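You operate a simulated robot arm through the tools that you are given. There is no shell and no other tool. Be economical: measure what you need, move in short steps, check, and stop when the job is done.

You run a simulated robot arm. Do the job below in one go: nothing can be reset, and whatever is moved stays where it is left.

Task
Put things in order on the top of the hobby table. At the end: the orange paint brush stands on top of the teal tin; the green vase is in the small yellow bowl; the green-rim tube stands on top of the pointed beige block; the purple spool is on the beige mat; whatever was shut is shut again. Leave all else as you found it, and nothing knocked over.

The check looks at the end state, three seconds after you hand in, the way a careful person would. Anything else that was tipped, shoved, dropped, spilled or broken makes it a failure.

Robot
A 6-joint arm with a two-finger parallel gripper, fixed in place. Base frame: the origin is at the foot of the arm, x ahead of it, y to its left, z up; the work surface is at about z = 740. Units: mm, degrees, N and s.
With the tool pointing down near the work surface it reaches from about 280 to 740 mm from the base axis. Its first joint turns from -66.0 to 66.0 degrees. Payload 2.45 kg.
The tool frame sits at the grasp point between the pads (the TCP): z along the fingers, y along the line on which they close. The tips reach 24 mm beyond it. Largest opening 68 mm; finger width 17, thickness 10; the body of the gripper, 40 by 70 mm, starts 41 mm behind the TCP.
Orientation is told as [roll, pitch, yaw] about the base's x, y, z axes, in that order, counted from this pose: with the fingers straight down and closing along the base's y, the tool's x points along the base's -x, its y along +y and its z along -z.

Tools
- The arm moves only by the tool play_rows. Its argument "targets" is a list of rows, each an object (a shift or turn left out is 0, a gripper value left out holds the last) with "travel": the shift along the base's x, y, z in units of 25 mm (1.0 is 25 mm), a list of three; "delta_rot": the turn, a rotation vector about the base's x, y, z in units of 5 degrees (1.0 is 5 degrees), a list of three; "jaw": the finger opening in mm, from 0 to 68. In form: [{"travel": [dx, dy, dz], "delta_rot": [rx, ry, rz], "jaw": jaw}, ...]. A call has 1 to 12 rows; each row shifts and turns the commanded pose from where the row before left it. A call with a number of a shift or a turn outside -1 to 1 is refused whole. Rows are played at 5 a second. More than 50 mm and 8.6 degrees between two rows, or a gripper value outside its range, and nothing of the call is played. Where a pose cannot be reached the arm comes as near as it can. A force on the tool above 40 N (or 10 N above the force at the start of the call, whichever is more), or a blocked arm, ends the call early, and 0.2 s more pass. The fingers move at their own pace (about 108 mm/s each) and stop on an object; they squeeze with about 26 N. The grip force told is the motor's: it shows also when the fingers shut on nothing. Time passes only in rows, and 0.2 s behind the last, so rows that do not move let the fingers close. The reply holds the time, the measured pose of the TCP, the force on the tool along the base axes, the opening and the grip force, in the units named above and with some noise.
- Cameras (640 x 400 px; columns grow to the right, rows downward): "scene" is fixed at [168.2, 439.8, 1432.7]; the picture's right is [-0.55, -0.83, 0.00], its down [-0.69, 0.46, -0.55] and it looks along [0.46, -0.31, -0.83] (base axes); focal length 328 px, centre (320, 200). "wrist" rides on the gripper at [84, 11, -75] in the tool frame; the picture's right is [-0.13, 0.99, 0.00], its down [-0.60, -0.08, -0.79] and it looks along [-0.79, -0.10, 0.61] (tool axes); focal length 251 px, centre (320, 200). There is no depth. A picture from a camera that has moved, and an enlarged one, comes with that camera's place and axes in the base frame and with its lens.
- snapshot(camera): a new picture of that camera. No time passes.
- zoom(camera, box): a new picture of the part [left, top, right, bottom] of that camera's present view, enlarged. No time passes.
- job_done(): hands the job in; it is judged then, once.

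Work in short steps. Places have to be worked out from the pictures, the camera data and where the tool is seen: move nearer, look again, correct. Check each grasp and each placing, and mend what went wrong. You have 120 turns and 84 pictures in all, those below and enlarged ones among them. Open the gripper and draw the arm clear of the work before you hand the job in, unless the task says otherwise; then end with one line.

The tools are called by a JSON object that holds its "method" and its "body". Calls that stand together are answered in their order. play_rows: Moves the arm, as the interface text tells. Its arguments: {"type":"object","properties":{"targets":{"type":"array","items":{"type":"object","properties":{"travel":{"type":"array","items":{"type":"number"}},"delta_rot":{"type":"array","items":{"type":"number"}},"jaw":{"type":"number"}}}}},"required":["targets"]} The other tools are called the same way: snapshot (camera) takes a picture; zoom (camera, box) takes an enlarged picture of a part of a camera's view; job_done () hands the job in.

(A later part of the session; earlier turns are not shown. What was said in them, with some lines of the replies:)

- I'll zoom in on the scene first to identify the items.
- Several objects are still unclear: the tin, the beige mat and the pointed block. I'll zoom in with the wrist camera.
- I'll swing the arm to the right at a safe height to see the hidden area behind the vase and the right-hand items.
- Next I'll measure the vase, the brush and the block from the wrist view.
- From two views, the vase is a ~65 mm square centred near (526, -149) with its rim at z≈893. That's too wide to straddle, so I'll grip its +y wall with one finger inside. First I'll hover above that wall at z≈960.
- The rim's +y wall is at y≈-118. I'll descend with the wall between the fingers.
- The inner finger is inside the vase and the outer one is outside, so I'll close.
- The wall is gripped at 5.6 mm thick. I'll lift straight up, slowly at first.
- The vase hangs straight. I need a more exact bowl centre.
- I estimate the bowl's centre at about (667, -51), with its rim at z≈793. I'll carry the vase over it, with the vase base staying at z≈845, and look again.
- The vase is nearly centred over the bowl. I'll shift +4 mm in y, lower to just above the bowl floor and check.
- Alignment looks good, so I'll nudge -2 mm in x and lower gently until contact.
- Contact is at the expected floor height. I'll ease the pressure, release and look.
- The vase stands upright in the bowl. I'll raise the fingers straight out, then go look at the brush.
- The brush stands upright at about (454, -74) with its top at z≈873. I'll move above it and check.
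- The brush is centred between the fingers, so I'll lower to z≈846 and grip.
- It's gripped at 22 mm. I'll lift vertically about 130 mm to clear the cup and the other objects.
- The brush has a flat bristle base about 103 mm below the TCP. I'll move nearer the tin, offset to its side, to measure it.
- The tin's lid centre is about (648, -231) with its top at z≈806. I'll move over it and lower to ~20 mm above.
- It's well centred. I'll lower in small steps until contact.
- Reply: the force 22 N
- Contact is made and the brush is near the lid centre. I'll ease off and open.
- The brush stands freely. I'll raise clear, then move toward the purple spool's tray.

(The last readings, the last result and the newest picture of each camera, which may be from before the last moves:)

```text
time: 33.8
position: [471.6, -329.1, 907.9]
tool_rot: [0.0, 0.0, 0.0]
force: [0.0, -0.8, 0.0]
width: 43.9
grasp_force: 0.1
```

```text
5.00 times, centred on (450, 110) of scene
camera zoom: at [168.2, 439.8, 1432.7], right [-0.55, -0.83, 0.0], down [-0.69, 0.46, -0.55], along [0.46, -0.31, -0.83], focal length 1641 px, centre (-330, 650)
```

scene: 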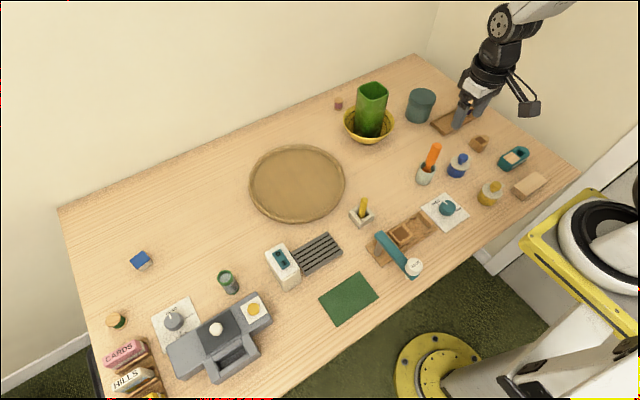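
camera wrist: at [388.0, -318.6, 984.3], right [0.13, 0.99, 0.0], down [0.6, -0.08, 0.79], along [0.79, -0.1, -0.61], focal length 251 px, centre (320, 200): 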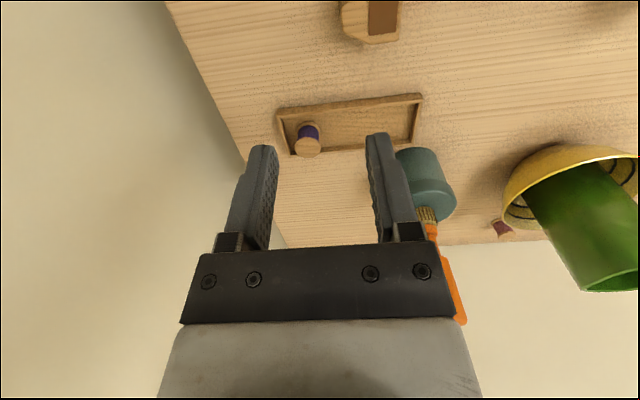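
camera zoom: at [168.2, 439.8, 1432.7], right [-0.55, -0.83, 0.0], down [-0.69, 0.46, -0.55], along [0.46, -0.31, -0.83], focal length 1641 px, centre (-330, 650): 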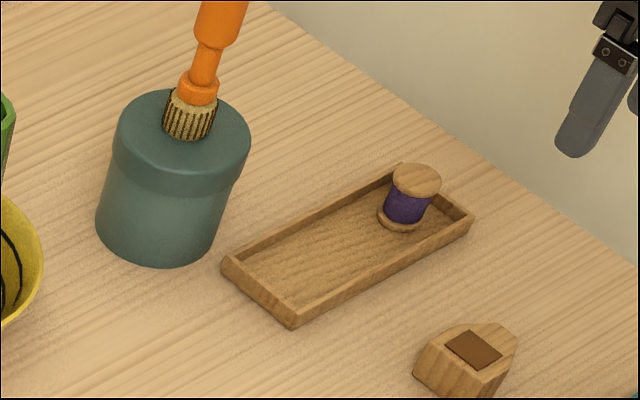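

The spool is at about (567, -354), ~30 mm tall with its top at z≈775. I'll move above it and check.

{"method": "play_rows", "body": {"targets": [{"travel": [0.76, -0.2, -0.2], "jaw": 40}, {"travel": [0.76, -0.2, -0.5]}, {"travel": [0.76, -0.2, -0.6]}, {"travel": [0.76, -0.2, -0.8]}, {"travel": [0.76, -0.2, -0.8]}, {}]}}

{"method": "snapshot", "body": {"camera": "wrist"}}

{"method": "zoom", "body": {"camera": "scene", "box": [420, 50, 540, 150]}}

```text
time: 35.2
position: [567.4, -353.6, 836.0]
tool_rot: [0.0, 0.0, 0.0]
force: [0.3, -0.1, 0.9]
width: 39.8
grasp_force: 0.1
```

```text
36 pictures are left
camera wrist: at [482.9, -342.5, 911.9], right [0.13, 0.99, 0.0], down [0.6, -0.08, 0.79], along [0.79, -0.1, -0.61], focal length 251 px, centre (320, 200)
```

wrist: 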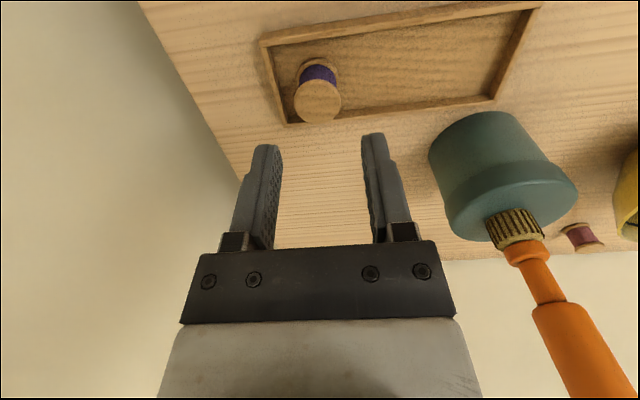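

```text
4.00 times, centred on (480, 100) of scene
camera zoom: at [168.2, 439.8, 1432.7], right [-0.55, -0.83, 0.0], down [-0.69, 0.46, -0.55], along [0.46, -0.31, -0.83], focal length 1313 px, centre (-320, 600)
```

zoom: 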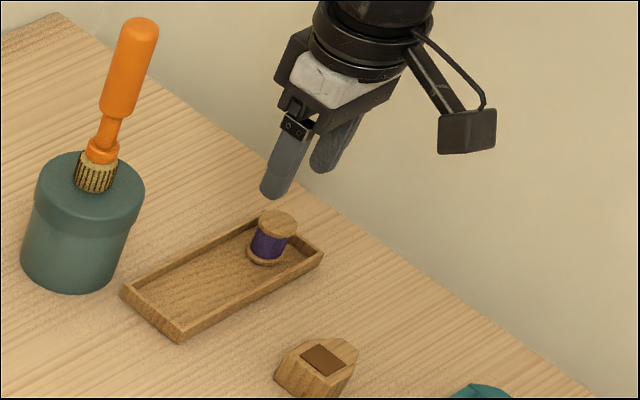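

{"method": "play_rows", "body": {"targets": [{"travel": [-0.08, -0.02, -0.5]}, {"travel": [0, 0, -0.6]}, {"travel": [0, 0, -0.6]}, {"travel": [0, 0, -0.5]}, {}]}}

{"method": "zoom", "body": {"camera": "scene", "box": [440, 70, 520, 140]}}

{"method": "zoom", "body": {"camera": "wrist", "box": [210, 60, 430, 240]}}

```text
time: 36.4
position: [564.5, -354.7, 780.3]
tool_rot: [0.0, -0.1, 0.1]
force: [-0.2, -0.2, -0.5]
width: 39.9
grasp_force: 0.1
```

```text
5.71 times, centred on (480, 105) of scene
camera zoom: at [168.2, 439.8, 1432.7], right [-0.55, -0.83, 0.0], down [-0.69, 0.46, -0.55], along [0.46, -0.31, -0.83], focal length 1876 px, centre (-594, 743)
```

zoom: 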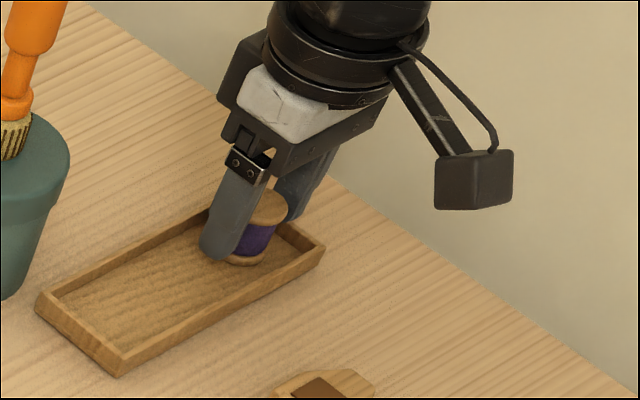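

```text
2.22 times, centred on (320, 150) of wrist
camera zoom: at [480.7, -343.3, 856.1], right [0.13, 0.99, 0.0], down [0.6, -0.08, 0.79], along [0.79, -0.1, -0.61], focal length 559 px, centre (320, 311)
```

zoom: 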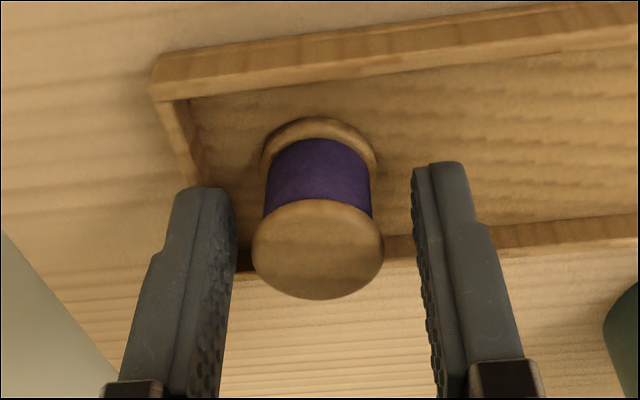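

The spool is between the fingers and clear of the tray wall, so I'll close and lift.

{"method": "play_rows", "body": {"targets": [{"jaw": 28}, {"jaw": 8}, {}, {}, {"travel": [0, 0, 0.4]}, {"travel": [0, 0, 0.7]}, {"travel": [0, 0, 0.8]}, {"travel": [0, 0, 0.8]}, {}]}}

{"method": "snapshot", "body": {"camera": "wrist"}}

```text
time: 38.4
position: [563.0, -356.0, 847.5]
tool_rot: [0.0, 0.0, -0.2]
force: [-0.3, -0.6, 0.9]
width: 26.1
grasp_force: 26.3
```

```text
32 pictures are left
camera wrist: at [480.1, -343.9, 923.8], right [0.13, 0.99, 0.0], down [0.6, -0.08, 0.79], along [0.79, -0.1, -0.61], focal length 251 px, centre (320, 200)
```

wrist: 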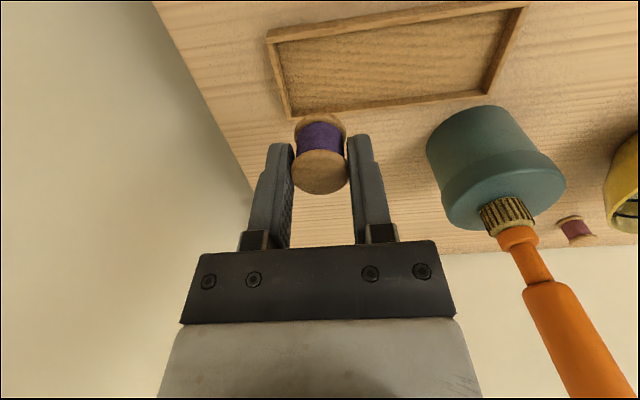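

The spool is held. I'll carry it around the near side, away from the brush and vase, toward the round beige mat.

{"method": "play_rows", "body": {"targets": [{"travel": [-0.8, 0.0, 0.4]}, {"travel": [-0.9, 0.2, 0.4]}, {"travel": [-0.9, 0.4, 0.4]}, {"travel": [-0.9, 0.5, 0.4]}, {"travel": [-0.9, 0.5, 0.4]}, {"travel": [0, 1, 0]}, {"travel": [0, 1, 0]}, {"travel": [0, 1, 0]}, {"travel": [0, 1, 0]}, {"travel": [0, 1, 0]}, {"travel": [0, 1, 0]}, {"travel": [0, 1, 0]}]}}

{"method": "play_rows", "body": {"targets": [{"travel": [0, 1, 0]}, {"travel": [0, 1, 0]}, {"travel": [0, 1, 0]}, {"travel": [0, 1, 0]}, {"travel": [0, 1, 0]}, {"travel": [0, 1, 0]}, {"travel": [0, 1, 0]}, {"travel": [0, 1, 0]}, {"travel": [0.3, 1, 0]}, {"travel": [0.6, 1, 0]}, {"travel": [0.8, 1, 0]}, {"travel": [0.8, 0.8, 0]}]}}

{"method": "snapshot", "body": {"camera": "wrist"}}

{"method": "snapshot", "body": {"camera": "scene"}}

```text
time: 41.0
position: [455.1, -139.3, 898.3]
tool_rot: [0.0, 0.0, 0.0]
force: [-0.5, -0.3, 0.3]
width: 26.3
grasp_force: 26.1
```

```text
time: 43.6
position: [517.1, 155.4, 897.0]
tool_rot: [0.0, 0.0, 0.0]
force: [0.2, -0.2, -0.4]
width: 26.3
grasp_force: 26.8
```

```text
31 pictures are left
camera wrist: at [433.0, 167.2, 973.4], right [0.13, 0.99, 0.0], down [0.6, -0.08, 0.79], along [0.79, -0.1, -0.61], focal length 251 px, centre (320, 200)
```

wrist: 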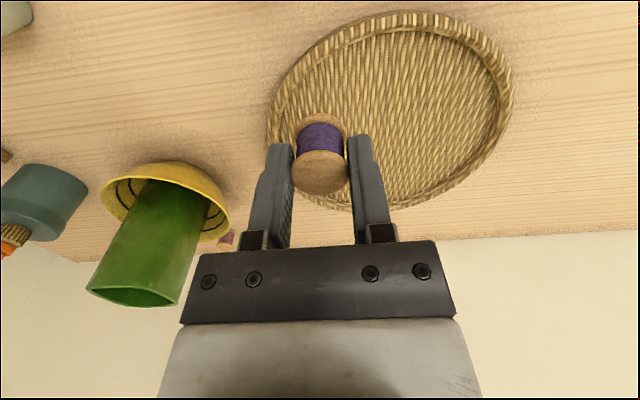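

```text
30 pictures are left
```

scene: 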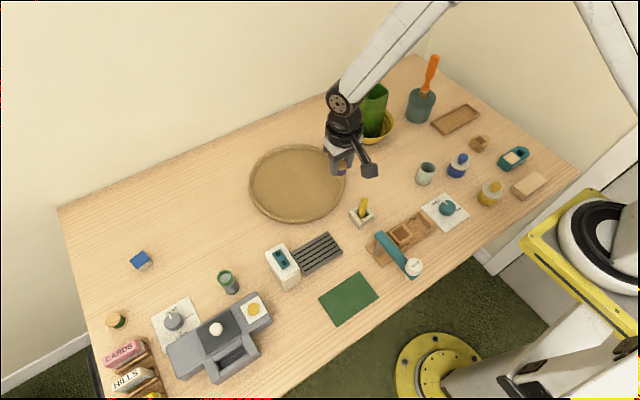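

The mat's centre is about (630, 208). I'll move the spool to about (605, 200) and lower.

{"method": "play_rows", "body": {"targets": [{"travel": [0.85, 0.45, 0]}, {"travel": [0.85, 0.45, 0]}, {"travel": [0.9, 0.45, -0.3]}, {"travel": [0.9, 0.45, -0.6]}, {"travel": [0, 0, -0.8]}, {"travel": [0, 0, -0.9]}, {"travel": [0, 0, -0.8]}, {"travel": [0, 0, -0.5]}, {}]}}

{"method": "zoom", "body": {"camera": "scene", "box": [240, 100, 380, 230]}}

```text
time: 45.6
position: [604.4, 199.8, 799.9]
tool_rot: [0.0, 0.0, 0.0]
force: [-0.3, -0.5, -0.5]
width: 26.1
grasp_force: 25.7
```

```text
3.08 times, centred on (310, 165) of scene
camera zoom: at [168.2, 439.8, 1432.7], right [-0.55, -0.83, 0.0], down [-0.69, 0.46, -0.55], along [0.46, -0.31, -0.83], focal length 1010 px, centre (351, 308)
```

zoom: 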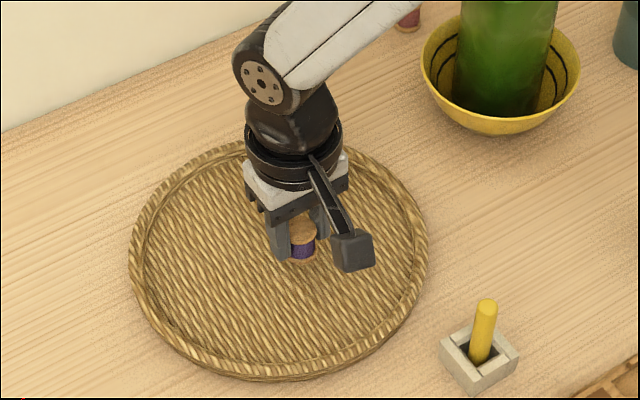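

Now I'll lower in small steps until contact.

{"method": "play_rows", "body": {"targets": [{"travel": [0, 0, -0.28]}, {"travel": [0, 0, -0.12]}, {"travel": [0, 0, -0.1]}, {}]}}

```text
time: 46.6
position: [604.7, 199.9, 787.8]
tool_rot: [0.0, 0.1, 0.0]
force: [1.0, 0.9, -0.1]
width: 26.1
grasp_force: 26.8
```

{"method": "play_rows", "body": {"targets": [{"travel": [0, 0, -0.1]}, {"travel": [0, 0, -0.08]}, {}]}}

```text
time: 47.4
position: [604.4, 200.3, 784.9]
tool_rot: [0.0, 0.1, 0.0]
force: [0.5, 0.6, 0.2]
width: 26.2
grasp_force: 26.0
```

{"method": "play_rows", "body": {"targets": [{"travel": [0, 0, -0.08]}, {"travel": [0, 0, -0.08]}, {}]}}

```text
time: 48.2
position: [604.6, 200.7, 781.1]
tool_rot: [0.0, -0.1, 0.0]
force: [-4.7, -1.5, 16.9]
width: 26.1
grasp_force: 25.7
```

Contact at z≈781. I'll ease up, release, rise and check.

{"method": "play_rows", "body": {"targets": [{"travel": [0, 0, 0.06]}, {"jaw": 34}, {"jaw": 48}, {}, {"travel": [0, 0, 0.6]}, {"travel": [0, 0, 0.9]}, {"travel": [0, 0, 0.9]}, {"travel": [0, 0, 0.9]}, {"travel": [0, 0, 0.9]}, {"travel": [-0.6, 0.3, 0.6]}, {"travel": [-0.9, 0.9, 0]}, {"travel": [-0.9, 0.9, 0]}]}}

{"method": "snapshot", "body": {"camera": "scene"}}

```text
time: 50.8
position: [543.8, 252.6, 903.2]
tool_rot: [0.0, 0.0, 0.0]
force: [0.3, -0.2, -0.5]
width: 48.1
grasp_force: 0.1
```

```text
28 pictures are left
```

scene: 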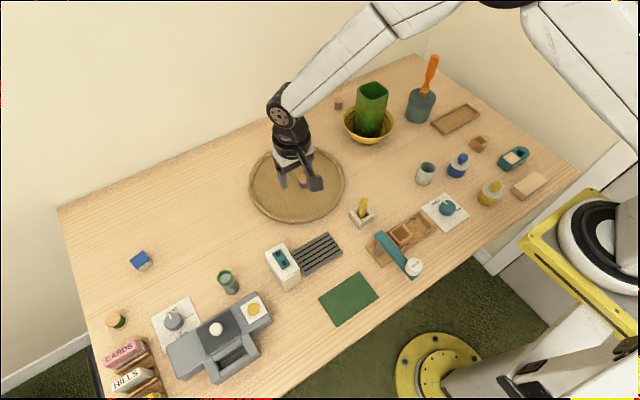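

The spool appears on the mat (I'll verify once the arm is out of the way). Next I'll go look at the green-rim tube near (463, 474).

{"method": "play_rows", "body": {"targets": [{"travel": [-0.64, 0.92, 0]}, {"travel": [-0.64, 0.92, 0]}, {"travel": [-0.64, 0.92, 0]}, {"travel": [-0.64, 0.92, 0]}, {"travel": [-0.64, 0.92, 0]}, {"travel": [-0.64, 0.92, 0]}, {"travel": [-0.64, 0.92, 0]}, {"travel": [-0.64, 0.92, 0]}, {"travel": [-0.4, 0.92, 0]}, {}]}}

{"method": "snapshot", "body": {"camera": "wrist"}}

{"method": "zoom", "body": {"camera": "scene", "box": [240, 100, 400, 230]}}

```text
time: 53.0
position: [407.0, 459.4, 901.4]
tool_rot: [-0.1, 0.0, 0.0]
force: [-0.6, -0.2, -0.6]
width: 48.0
grasp_force: 0.0
```

```text
27 pictures are left
camera wrist: at [322.0, 471.2, 977.6], right [0.13, 0.99, 0.0], down [0.6, -0.08, 0.79], along [0.79, -0.1, -0.61], focal length 251 px, centre (320, 200)
```

wrist: 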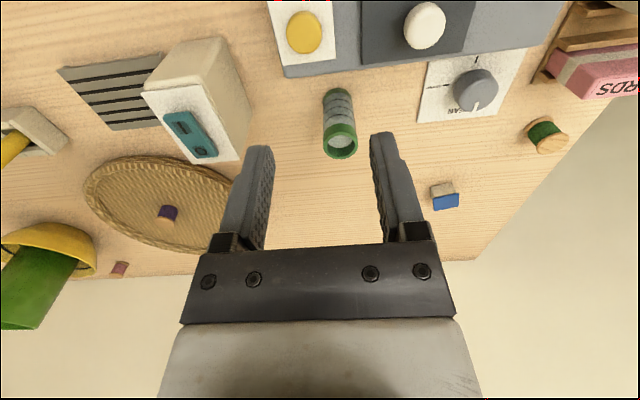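

```text
3.08 times, centred on (320, 165) of scene
camera zoom: at [168.2, 439.8, 1432.7], right [-0.55, -0.83, 0.0], down [-0.69, 0.46, -0.55], along [0.46, -0.31, -0.83], focal length 1010 px, centre (320, 308)
```

zoom: 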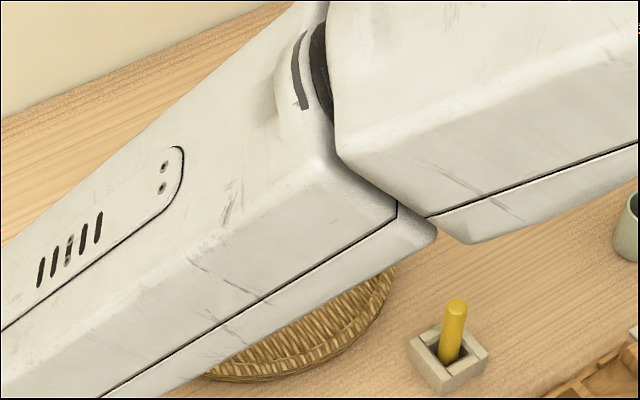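

The spool stands upright on the mat. The tube is at about (465, 472) with its top at z≈808, so I'll move above it and check.

{"method": "play_rows", "body": {"targets": [{"travel": [0.8, 0.2, 0]}, {"travel": [0.8, 0.2, -0.2]}, {"travel": [0.72, 0.1, -0.6]}, {"travel": [0, 0, -0.7]}, {}]}}

{"method": "snapshot", "body": {"camera": "wrist"}}

```text
time: 54.2
position: [464.2, 471.6, 863.6]
tool_rot: [0.0, -0.1, 0.0]
force: [-0.3, 0.2, 0.1]
width: 48.0
grasp_force: 0.0
```

```text
25 pictures are left
camera wrist: at [380.6, 483.2, 939.5], right [0.13, 0.99, 0.0], down [0.6, -0.08, 0.79], along [0.79, -0.1, -0.61], focal length 251 px, centre (320, 200)
```

wrist: 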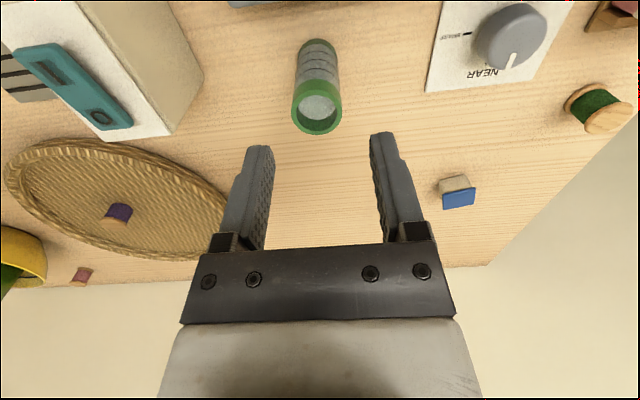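

{"method": "play_rows", "body": {"targets": [{"travel": [-0.1, -0.06, -0.6]}, {"travel": [0, 0, -0.7]}, {"travel": [0, 0, -0.7]}, {"travel": [0, 0, -0.7]}, {"travel": [0, 0, -0.45]}, {"jaw": 30}, {"jaw": 10}, {}, {}]}}

{"method": "snapshot", "body": {"camera": "wrist"}}

```text
time: 56.2
position: [460.5, 470.9, 785.0]
tool_rot: [0.0, 0.0, 0.0]
force: [0.3, -0.1, -0.3]
width: 28.6
grasp_force: 26.5
```

```text
24 pictures are left
camera wrist: at [377.9, 481.9, 861.1], right [0.13, 0.99, 0.0], down [0.6, -0.08, 0.79], along [0.79, -0.1, -0.61], focal length 251 px, centre (320, 200)
```

wrist: 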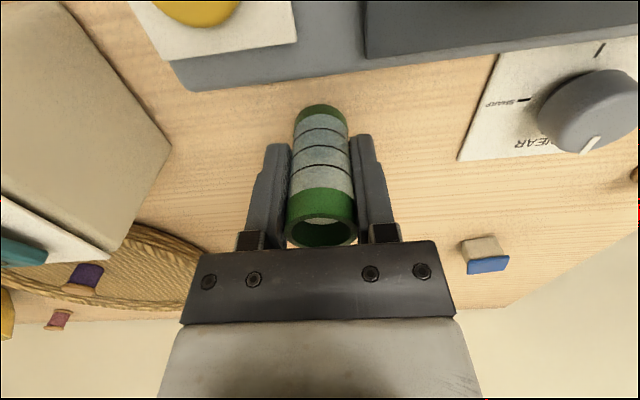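

The tube is gripped at 28.6 mm. I'll lift to z≈930 and sweep across to the right side at x≈400.

{"method": "play_rows", "body": {"targets": [{"travel": [0, 0, 0.4]}, {"travel": [0, 0, 0.8]}, {"travel": [0, 0, 0.9]}, {"travel": [0, 0, 0.9]}, {"travel": [0, 0, 0.9]}, {"travel": [0, 0, 0.9]}, {"travel": [0, 0, 0.9]}, {"travel": [-0.4, -0.6, 0]}, {"travel": [-0.5, -0.9, 0]}, {"travel": [-0.5, -1, 0]}, {"travel": [-0.5, -1, 0]}, {"travel": [-0.4, -1, 0]}]}}

{"method": "play_rows", "body": {"targets": [{"travel": [0, -1, 0]}, {"travel": [0, -1, 0]}, {"travel": [0, -1, 0]}, {"travel": [0, -1, 0]}, {"travel": [0, -1, 0]}, {"travel": [0, -1, 0]}, {"travel": [0, -1, 0]}, {"travel": [0, -1, 0]}, {"travel": [0, -1, 0]}, {"travel": [0, -1, 0]}, {"travel": [0, -1, 0]}, {"travel": [0, -1, 0]}]}}

{"method": "play_rows", "body": {"targets": [{"travel": [0, -1, 0]}, {"travel": [0, -1, 0]}, {"travel": [0, -1, 0]}, {"travel": [0, -1, 0]}, {"travel": [0, -1, 0]}, {"travel": [0, -1, 0]}, {"travel": [0, -1, 0]}, {"travel": [0, -1, 0]}, {"travel": [0, -1, 0]}, {"travel": [0, -1, 0]}, {"travel": [0, -0.8, 0]}, {}]}}

{"method": "snapshot", "body": {"camera": "wrist"}}

{"method": "snapshot", "body": {"camera": "scene"}}

```text
time: 58.8
position: [405.2, 359.1, 928.1]
tool_rot: [0.0, 0.0, -0.1]
force: [-0.6, 1.3, -0.3]
width: 28.4
grasp_force: 26.3
```

```text
time: 61.4
position: [403.1, 59.9, 927.6]
tool_rot: [0.0, 0.1, -0.1]
force: [-0.7, 0.5, -0.5]
width: 28.3
grasp_force: 25.9
```

```text
time: 64.0
position: [404.2, -212.5, 926.1]
tool_rot: [0.0, 0.0, 0.0]
force: [0.3, 1.2, -0.9]
width: 28.4
grasp_force: 26.2
```

```text
23 pictures are left
camera wrist: at [320.8, -201.1, 1002.6], right [0.13, 0.99, 0.0], down [0.6, -0.08, 0.79], along [0.79, -0.1, -0.61], focal length 251 px, centre (320, 200)
```

wrist: 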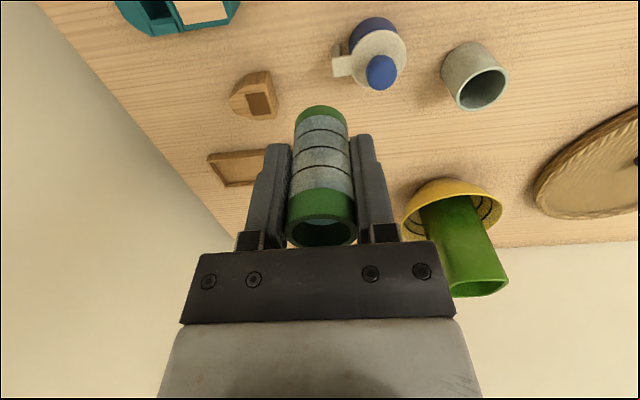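

```text
22 pictures are left
```

scene: 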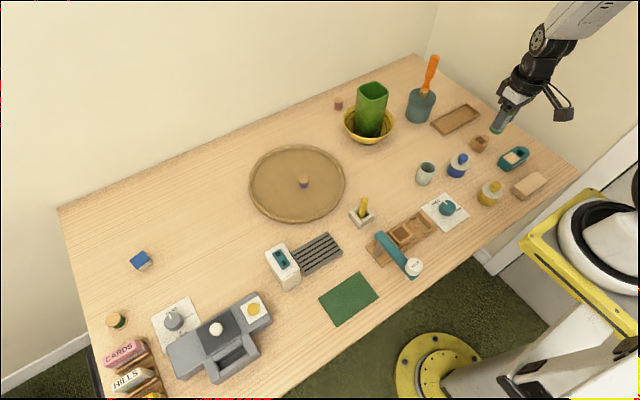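

{"method": "zoom", "body": {"camera": "scene", "box": [505, 160, 555, 210]}}

{"method": "zoom", "body": {"camera": "wrist", "box": [200, 50, 320, 150]}}

```text
8.00 times, centred on (530, 185) of scene
camera zoom: at [168.2, 439.8, 1432.7], right [-0.55, -0.83, 0.0], down [-0.69, 0.46, -0.55], along [0.46, -0.31, -0.83], focal length 2626 px, centre (-1360, 320)
```

zoom: 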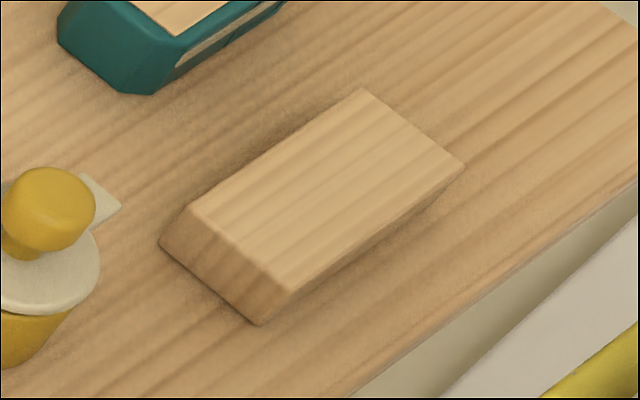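

```text
4.00 times, centred on (260, 100) of wrist
camera zoom: at [320.8, -201.1, 1002.6], right [0.13, 0.99, 0.0], down [0.6, -0.08, 0.79], along [0.79, -0.1, -0.61], focal length 1006 px, centre (560, 600)
```

zoom: 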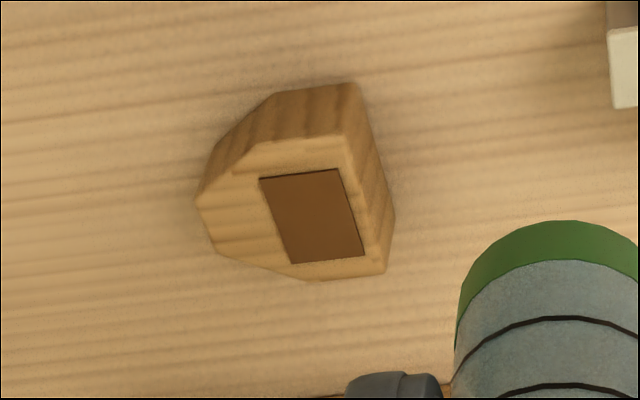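

The pointed block is the five-sided one at about (457, -284), with its top at z≈766. I'll move the tube above it and check alignment.

{"method": "play_rows", "body": {"targets": [{"travel": [0.5, -0.7, 0]}, {"travel": [0.5, -0.7, 0]}, {"travel": [0.55, -0.7, 0]}, {"travel": [0.56, -0.76, 0]}, {"travel": [0, 0, -0.8]}, {"travel": [0, 0, -0.8]}, {"travel": [0, 0, -0.8]}, {"travel": [0, 0, -0.6]}, {}]}}

{"method": "snapshot", "body": {"camera": "wrist"}}

{"method": "zoom", "body": {"camera": "scene", "box": [430, 90, 530, 190]}}

```text
time: 66.0
position: [457.0, -282.6, 853.3]
tool_rot: [0.0, 0.0, 0.0]
force: [-0.5, 1.2, -0.6]
width: 28.4
grasp_force: 26.0
```

```text
19 pictures are left
camera wrist: at [373.8, -271.9, 928.6], right [0.13, 0.99, 0.0], down [0.6, -0.08, 0.79], along [0.79, -0.1, -0.61], focal length 251 px, centre (320, 200)
```

wrist: 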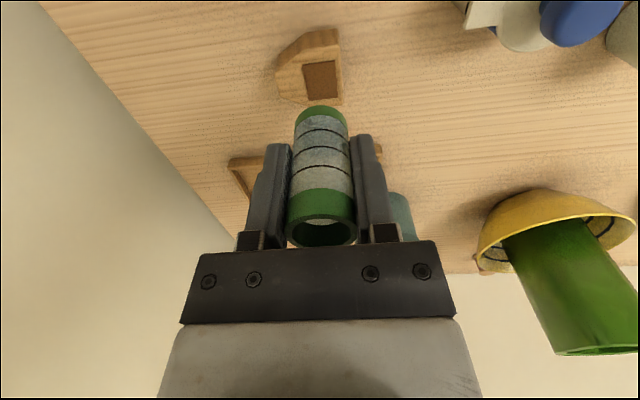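

```text
4.00 times, centred on (480, 140) of scene
camera zoom: at [168.2, 439.8, 1432.7], right [-0.55, -0.83, 0.0], down [-0.69, 0.46, -0.55], along [0.46, -0.31, -0.83], focal length 1313 px, centre (-320, 440)
```

zoom: 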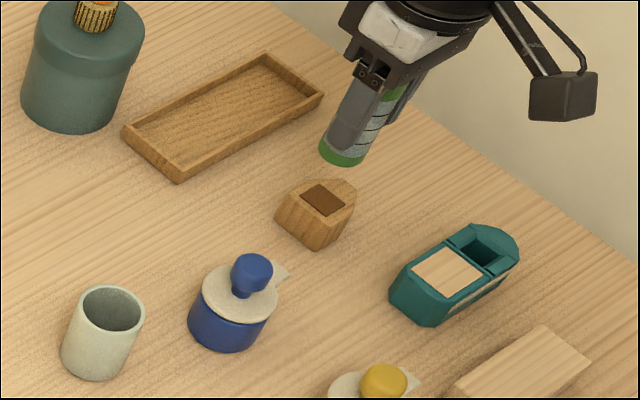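

The tube sits ~4 mm far in x within the grip, so I'll compensate, lower to just above the block and check.

{"method": "play_rows", "body": {"targets": [{"travel": [-0.16, -0.05, -0.3]}, {"travel": [0, 0, -0.5]}, {"travel": [0, 0, -0.45]}, {}]}}

{"method": "zoom", "body": {"camera": "scene", "box": [455, 105, 515, 165]}}

{"method": "zoom", "body": {"camera": "wrist", "box": [240, 30, 400, 150]}}

```text
time: 67.0
position: [453.6, -284.4, 822.0]
tool_rot: [0.0, 0.0, 0.0]
force: [0.1, -0.3, -0.6]
width: 28.3
grasp_force: 26.7
```

```text
6.67 times, centred on (485, 135) of scene
camera zoom: at [168.2, 439.8, 1432.7], right [-0.55, -0.83, 0.0], down [-0.69, 0.46, -0.55], along [0.46, -0.31, -0.83], focal length 2188 px, centre (-780, 633)
```

zoom: 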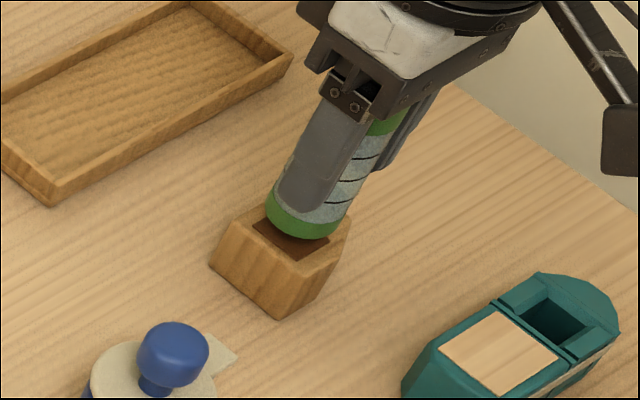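

```text
3.33 times, centred on (320, 90) of wrist
camera zoom: at [369.1, -273.8, 897.6], right [0.13, 0.99, 0.0], down [0.6, -0.08, 0.79], along [0.79, -0.1, -0.61], focal length 838 px, centre (320, 567)
```

zoom: 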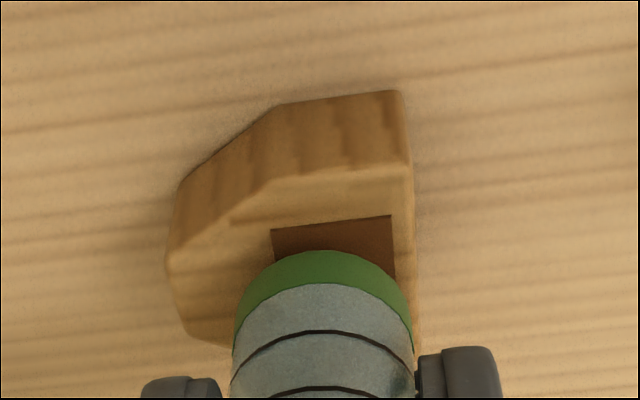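

The tube is slightly off toward the far and +y sides. I'll shift -3 mm in both x and y, then lower to contact.

{"method": "play_rows", "body": {"targets": [{"travel": [-0.12, -0.12, 0]}, {"travel": [0, 0, -0.2]}, {"travel": [0, 0, -0.12]}, {}]}}

{"method": "zoom", "body": {"camera": "wrist", "box": [240, 30, 400, 150]}}

```text
time: 68.0
position: [450.4, -288.5, 812.4]
tool_rot: [0.0, 0.0, 0.0]
force: [-0.6, 0.4, -0.2]
width: 28.2
grasp_force: 25.5
```

```text
3.33 times, centred on (320, 90) of wrist
camera zoom: at [366.2, -276.3, 889.3], right [0.13, 0.99, 0.0], down [0.6, -0.08, 0.79], along [0.79, -0.1, -0.61], focal length 838 px, centre (320, 567)
```

zoom: 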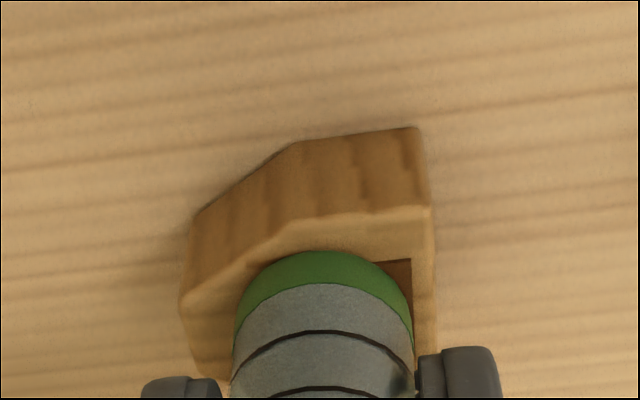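

{"method": "play_rows", "body": {"targets": [{"travel": [0, 0, -0.08]}, {"travel": [0, 0, -0.06]}, {}]}}

```text
time: 68.8
position: [451.6, -288.2, 811.0]
tool_rot: [0.0, -0.2, -0.1]
force: [-0.9, 2.5, 20.4]
width: 28.1
grasp_force: 25.6
```

Contact is made. I'll ease off, open and look.

{"method": "play_rows", "body": {"targets": [{"travel": [0, 0, 0.1]}, {}, {"jaw": 34}, {"jaw": 44}, {}]}}

{"method": "zoom", "body": {"camera": "scene", "box": [455, 105, 515, 165]}}

{"method": "zoom", "body": {"camera": "wrist", "box": [200, 30, 440, 250]}}

```text
time: 70.0
position: [450.5, -287.1, 811.6]
tool_rot: [0.0, 0.0, 0.0]
force: [1.1, 0.2, 0.8]
width: 43.8
grasp_force: 0.1
```

```text
6.67 times, centred on (485, 135) of scene
camera zoom: at [168.2, 439.8, 1432.7], right [-0.55, -0.83, 0.0], down [-0.69, 0.46, -0.55], along [0.46, -0.31, -0.83], focal length 2188 px, centre (-780, 633)
```

zoom: 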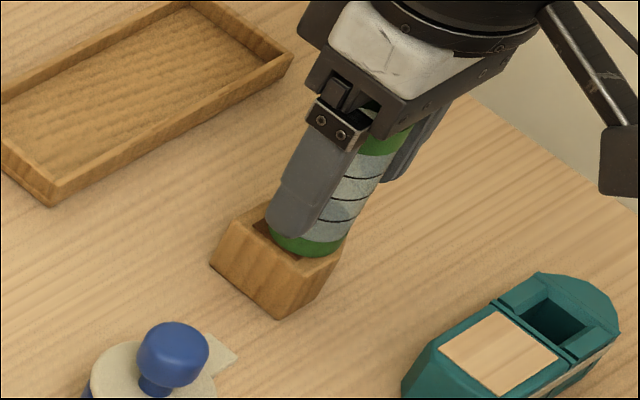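

```text
1.82 times, centred on (320, 140) of wrist
camera zoom: at [366.4, -276.6, 888.4], right [0.13, 0.99, 0.0], down [0.6, -0.08, 0.79], along [0.79, -0.1, -0.61], focal length 457 px, centre (320, 309)
```

zoom: 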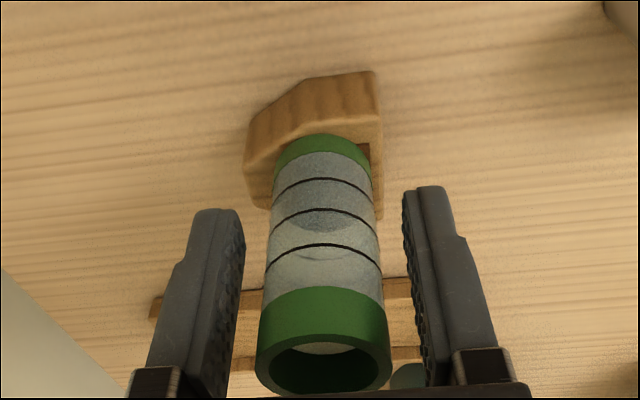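

The tube stands on the block. I'll raise straight up, move clear, and take final views.

{"method": "play_rows", "body": {"targets": [{"travel": [0, 0, 0.4]}, {"travel": [0, 0, 0.9]}, {"travel": [0, 0, 0.9]}, {"travel": [0, 0, 0.9]}, {"travel": [0, 0, 0.9]}, {"travel": [0, 0, 0.9]}, {"travel": [-0.7, 0.2, 0.9]}, {"travel": [-0.9, 0.2, 0.9]}, {"travel": [-0.9, 0.2, 0.8]}, {"travel": [-0.9, 0.2, 0]}, {}, {}]}}

{"method": "snapshot", "body": {"camera": "scene"}}

{"method": "zoom", "body": {"camera": "scene", "box": [320, 40, 520, 190]}}

{"method": "zoom", "body": {"camera": "scene", "box": [240, 140, 360, 230]}}

```text
time: 72.6
position: [364.8, -267.9, 1000.0]
tool_rot: [0.1, -0.1, 0.0]
force: [1.1, 0.0, -0.2]
width: 44.0
grasp_force: 0.0
```

```text
12 pictures are left
```

scene: 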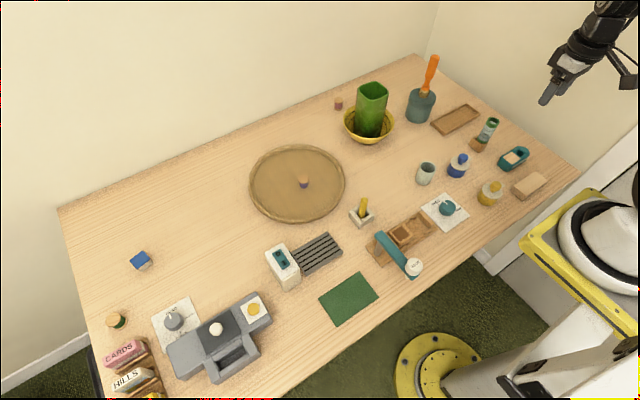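

```text
2.67 times, centred on (420, 115) of scene
camera zoom: at [168.2, 439.8, 1432.7], right [-0.55, -0.83, 0.0], down [-0.69, 0.46, -0.55], along [0.46, -0.31, -0.83], focal length 875 px, centre (53, 427)
```

zoom: 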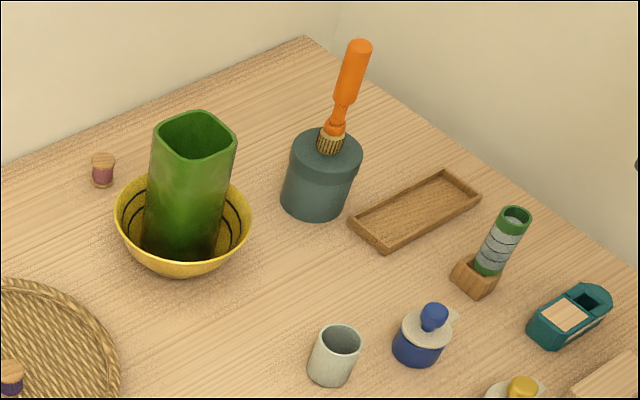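

```text
4.44 times, centred on (300, 185) of scene
camera zoom: at [168.2, 439.8, 1432.7], right [-0.55, -0.83, 0.0], down [-0.69, 0.46, -0.55], along [0.46, -0.31, -0.83], focal length 1459 px, centre (409, 267)
```

zoom: 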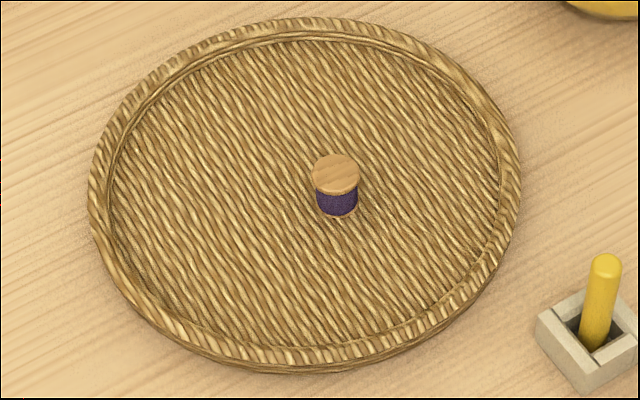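

All four items are in place and upright. Nothing shut was opened, and the gripper is open and clear, so I'm handing in.

{"method": "job_done", "body": {}}

```text
The job is handed in.
```

The job is handed in: the orange brush stands on the teal tin, the green vase is in the yellow bowl, the green-rim tube stands on the pointed block, and the purple spool is on the round beige mat. Nothing was opened, and the last pictures show nothing else moved or tipped.
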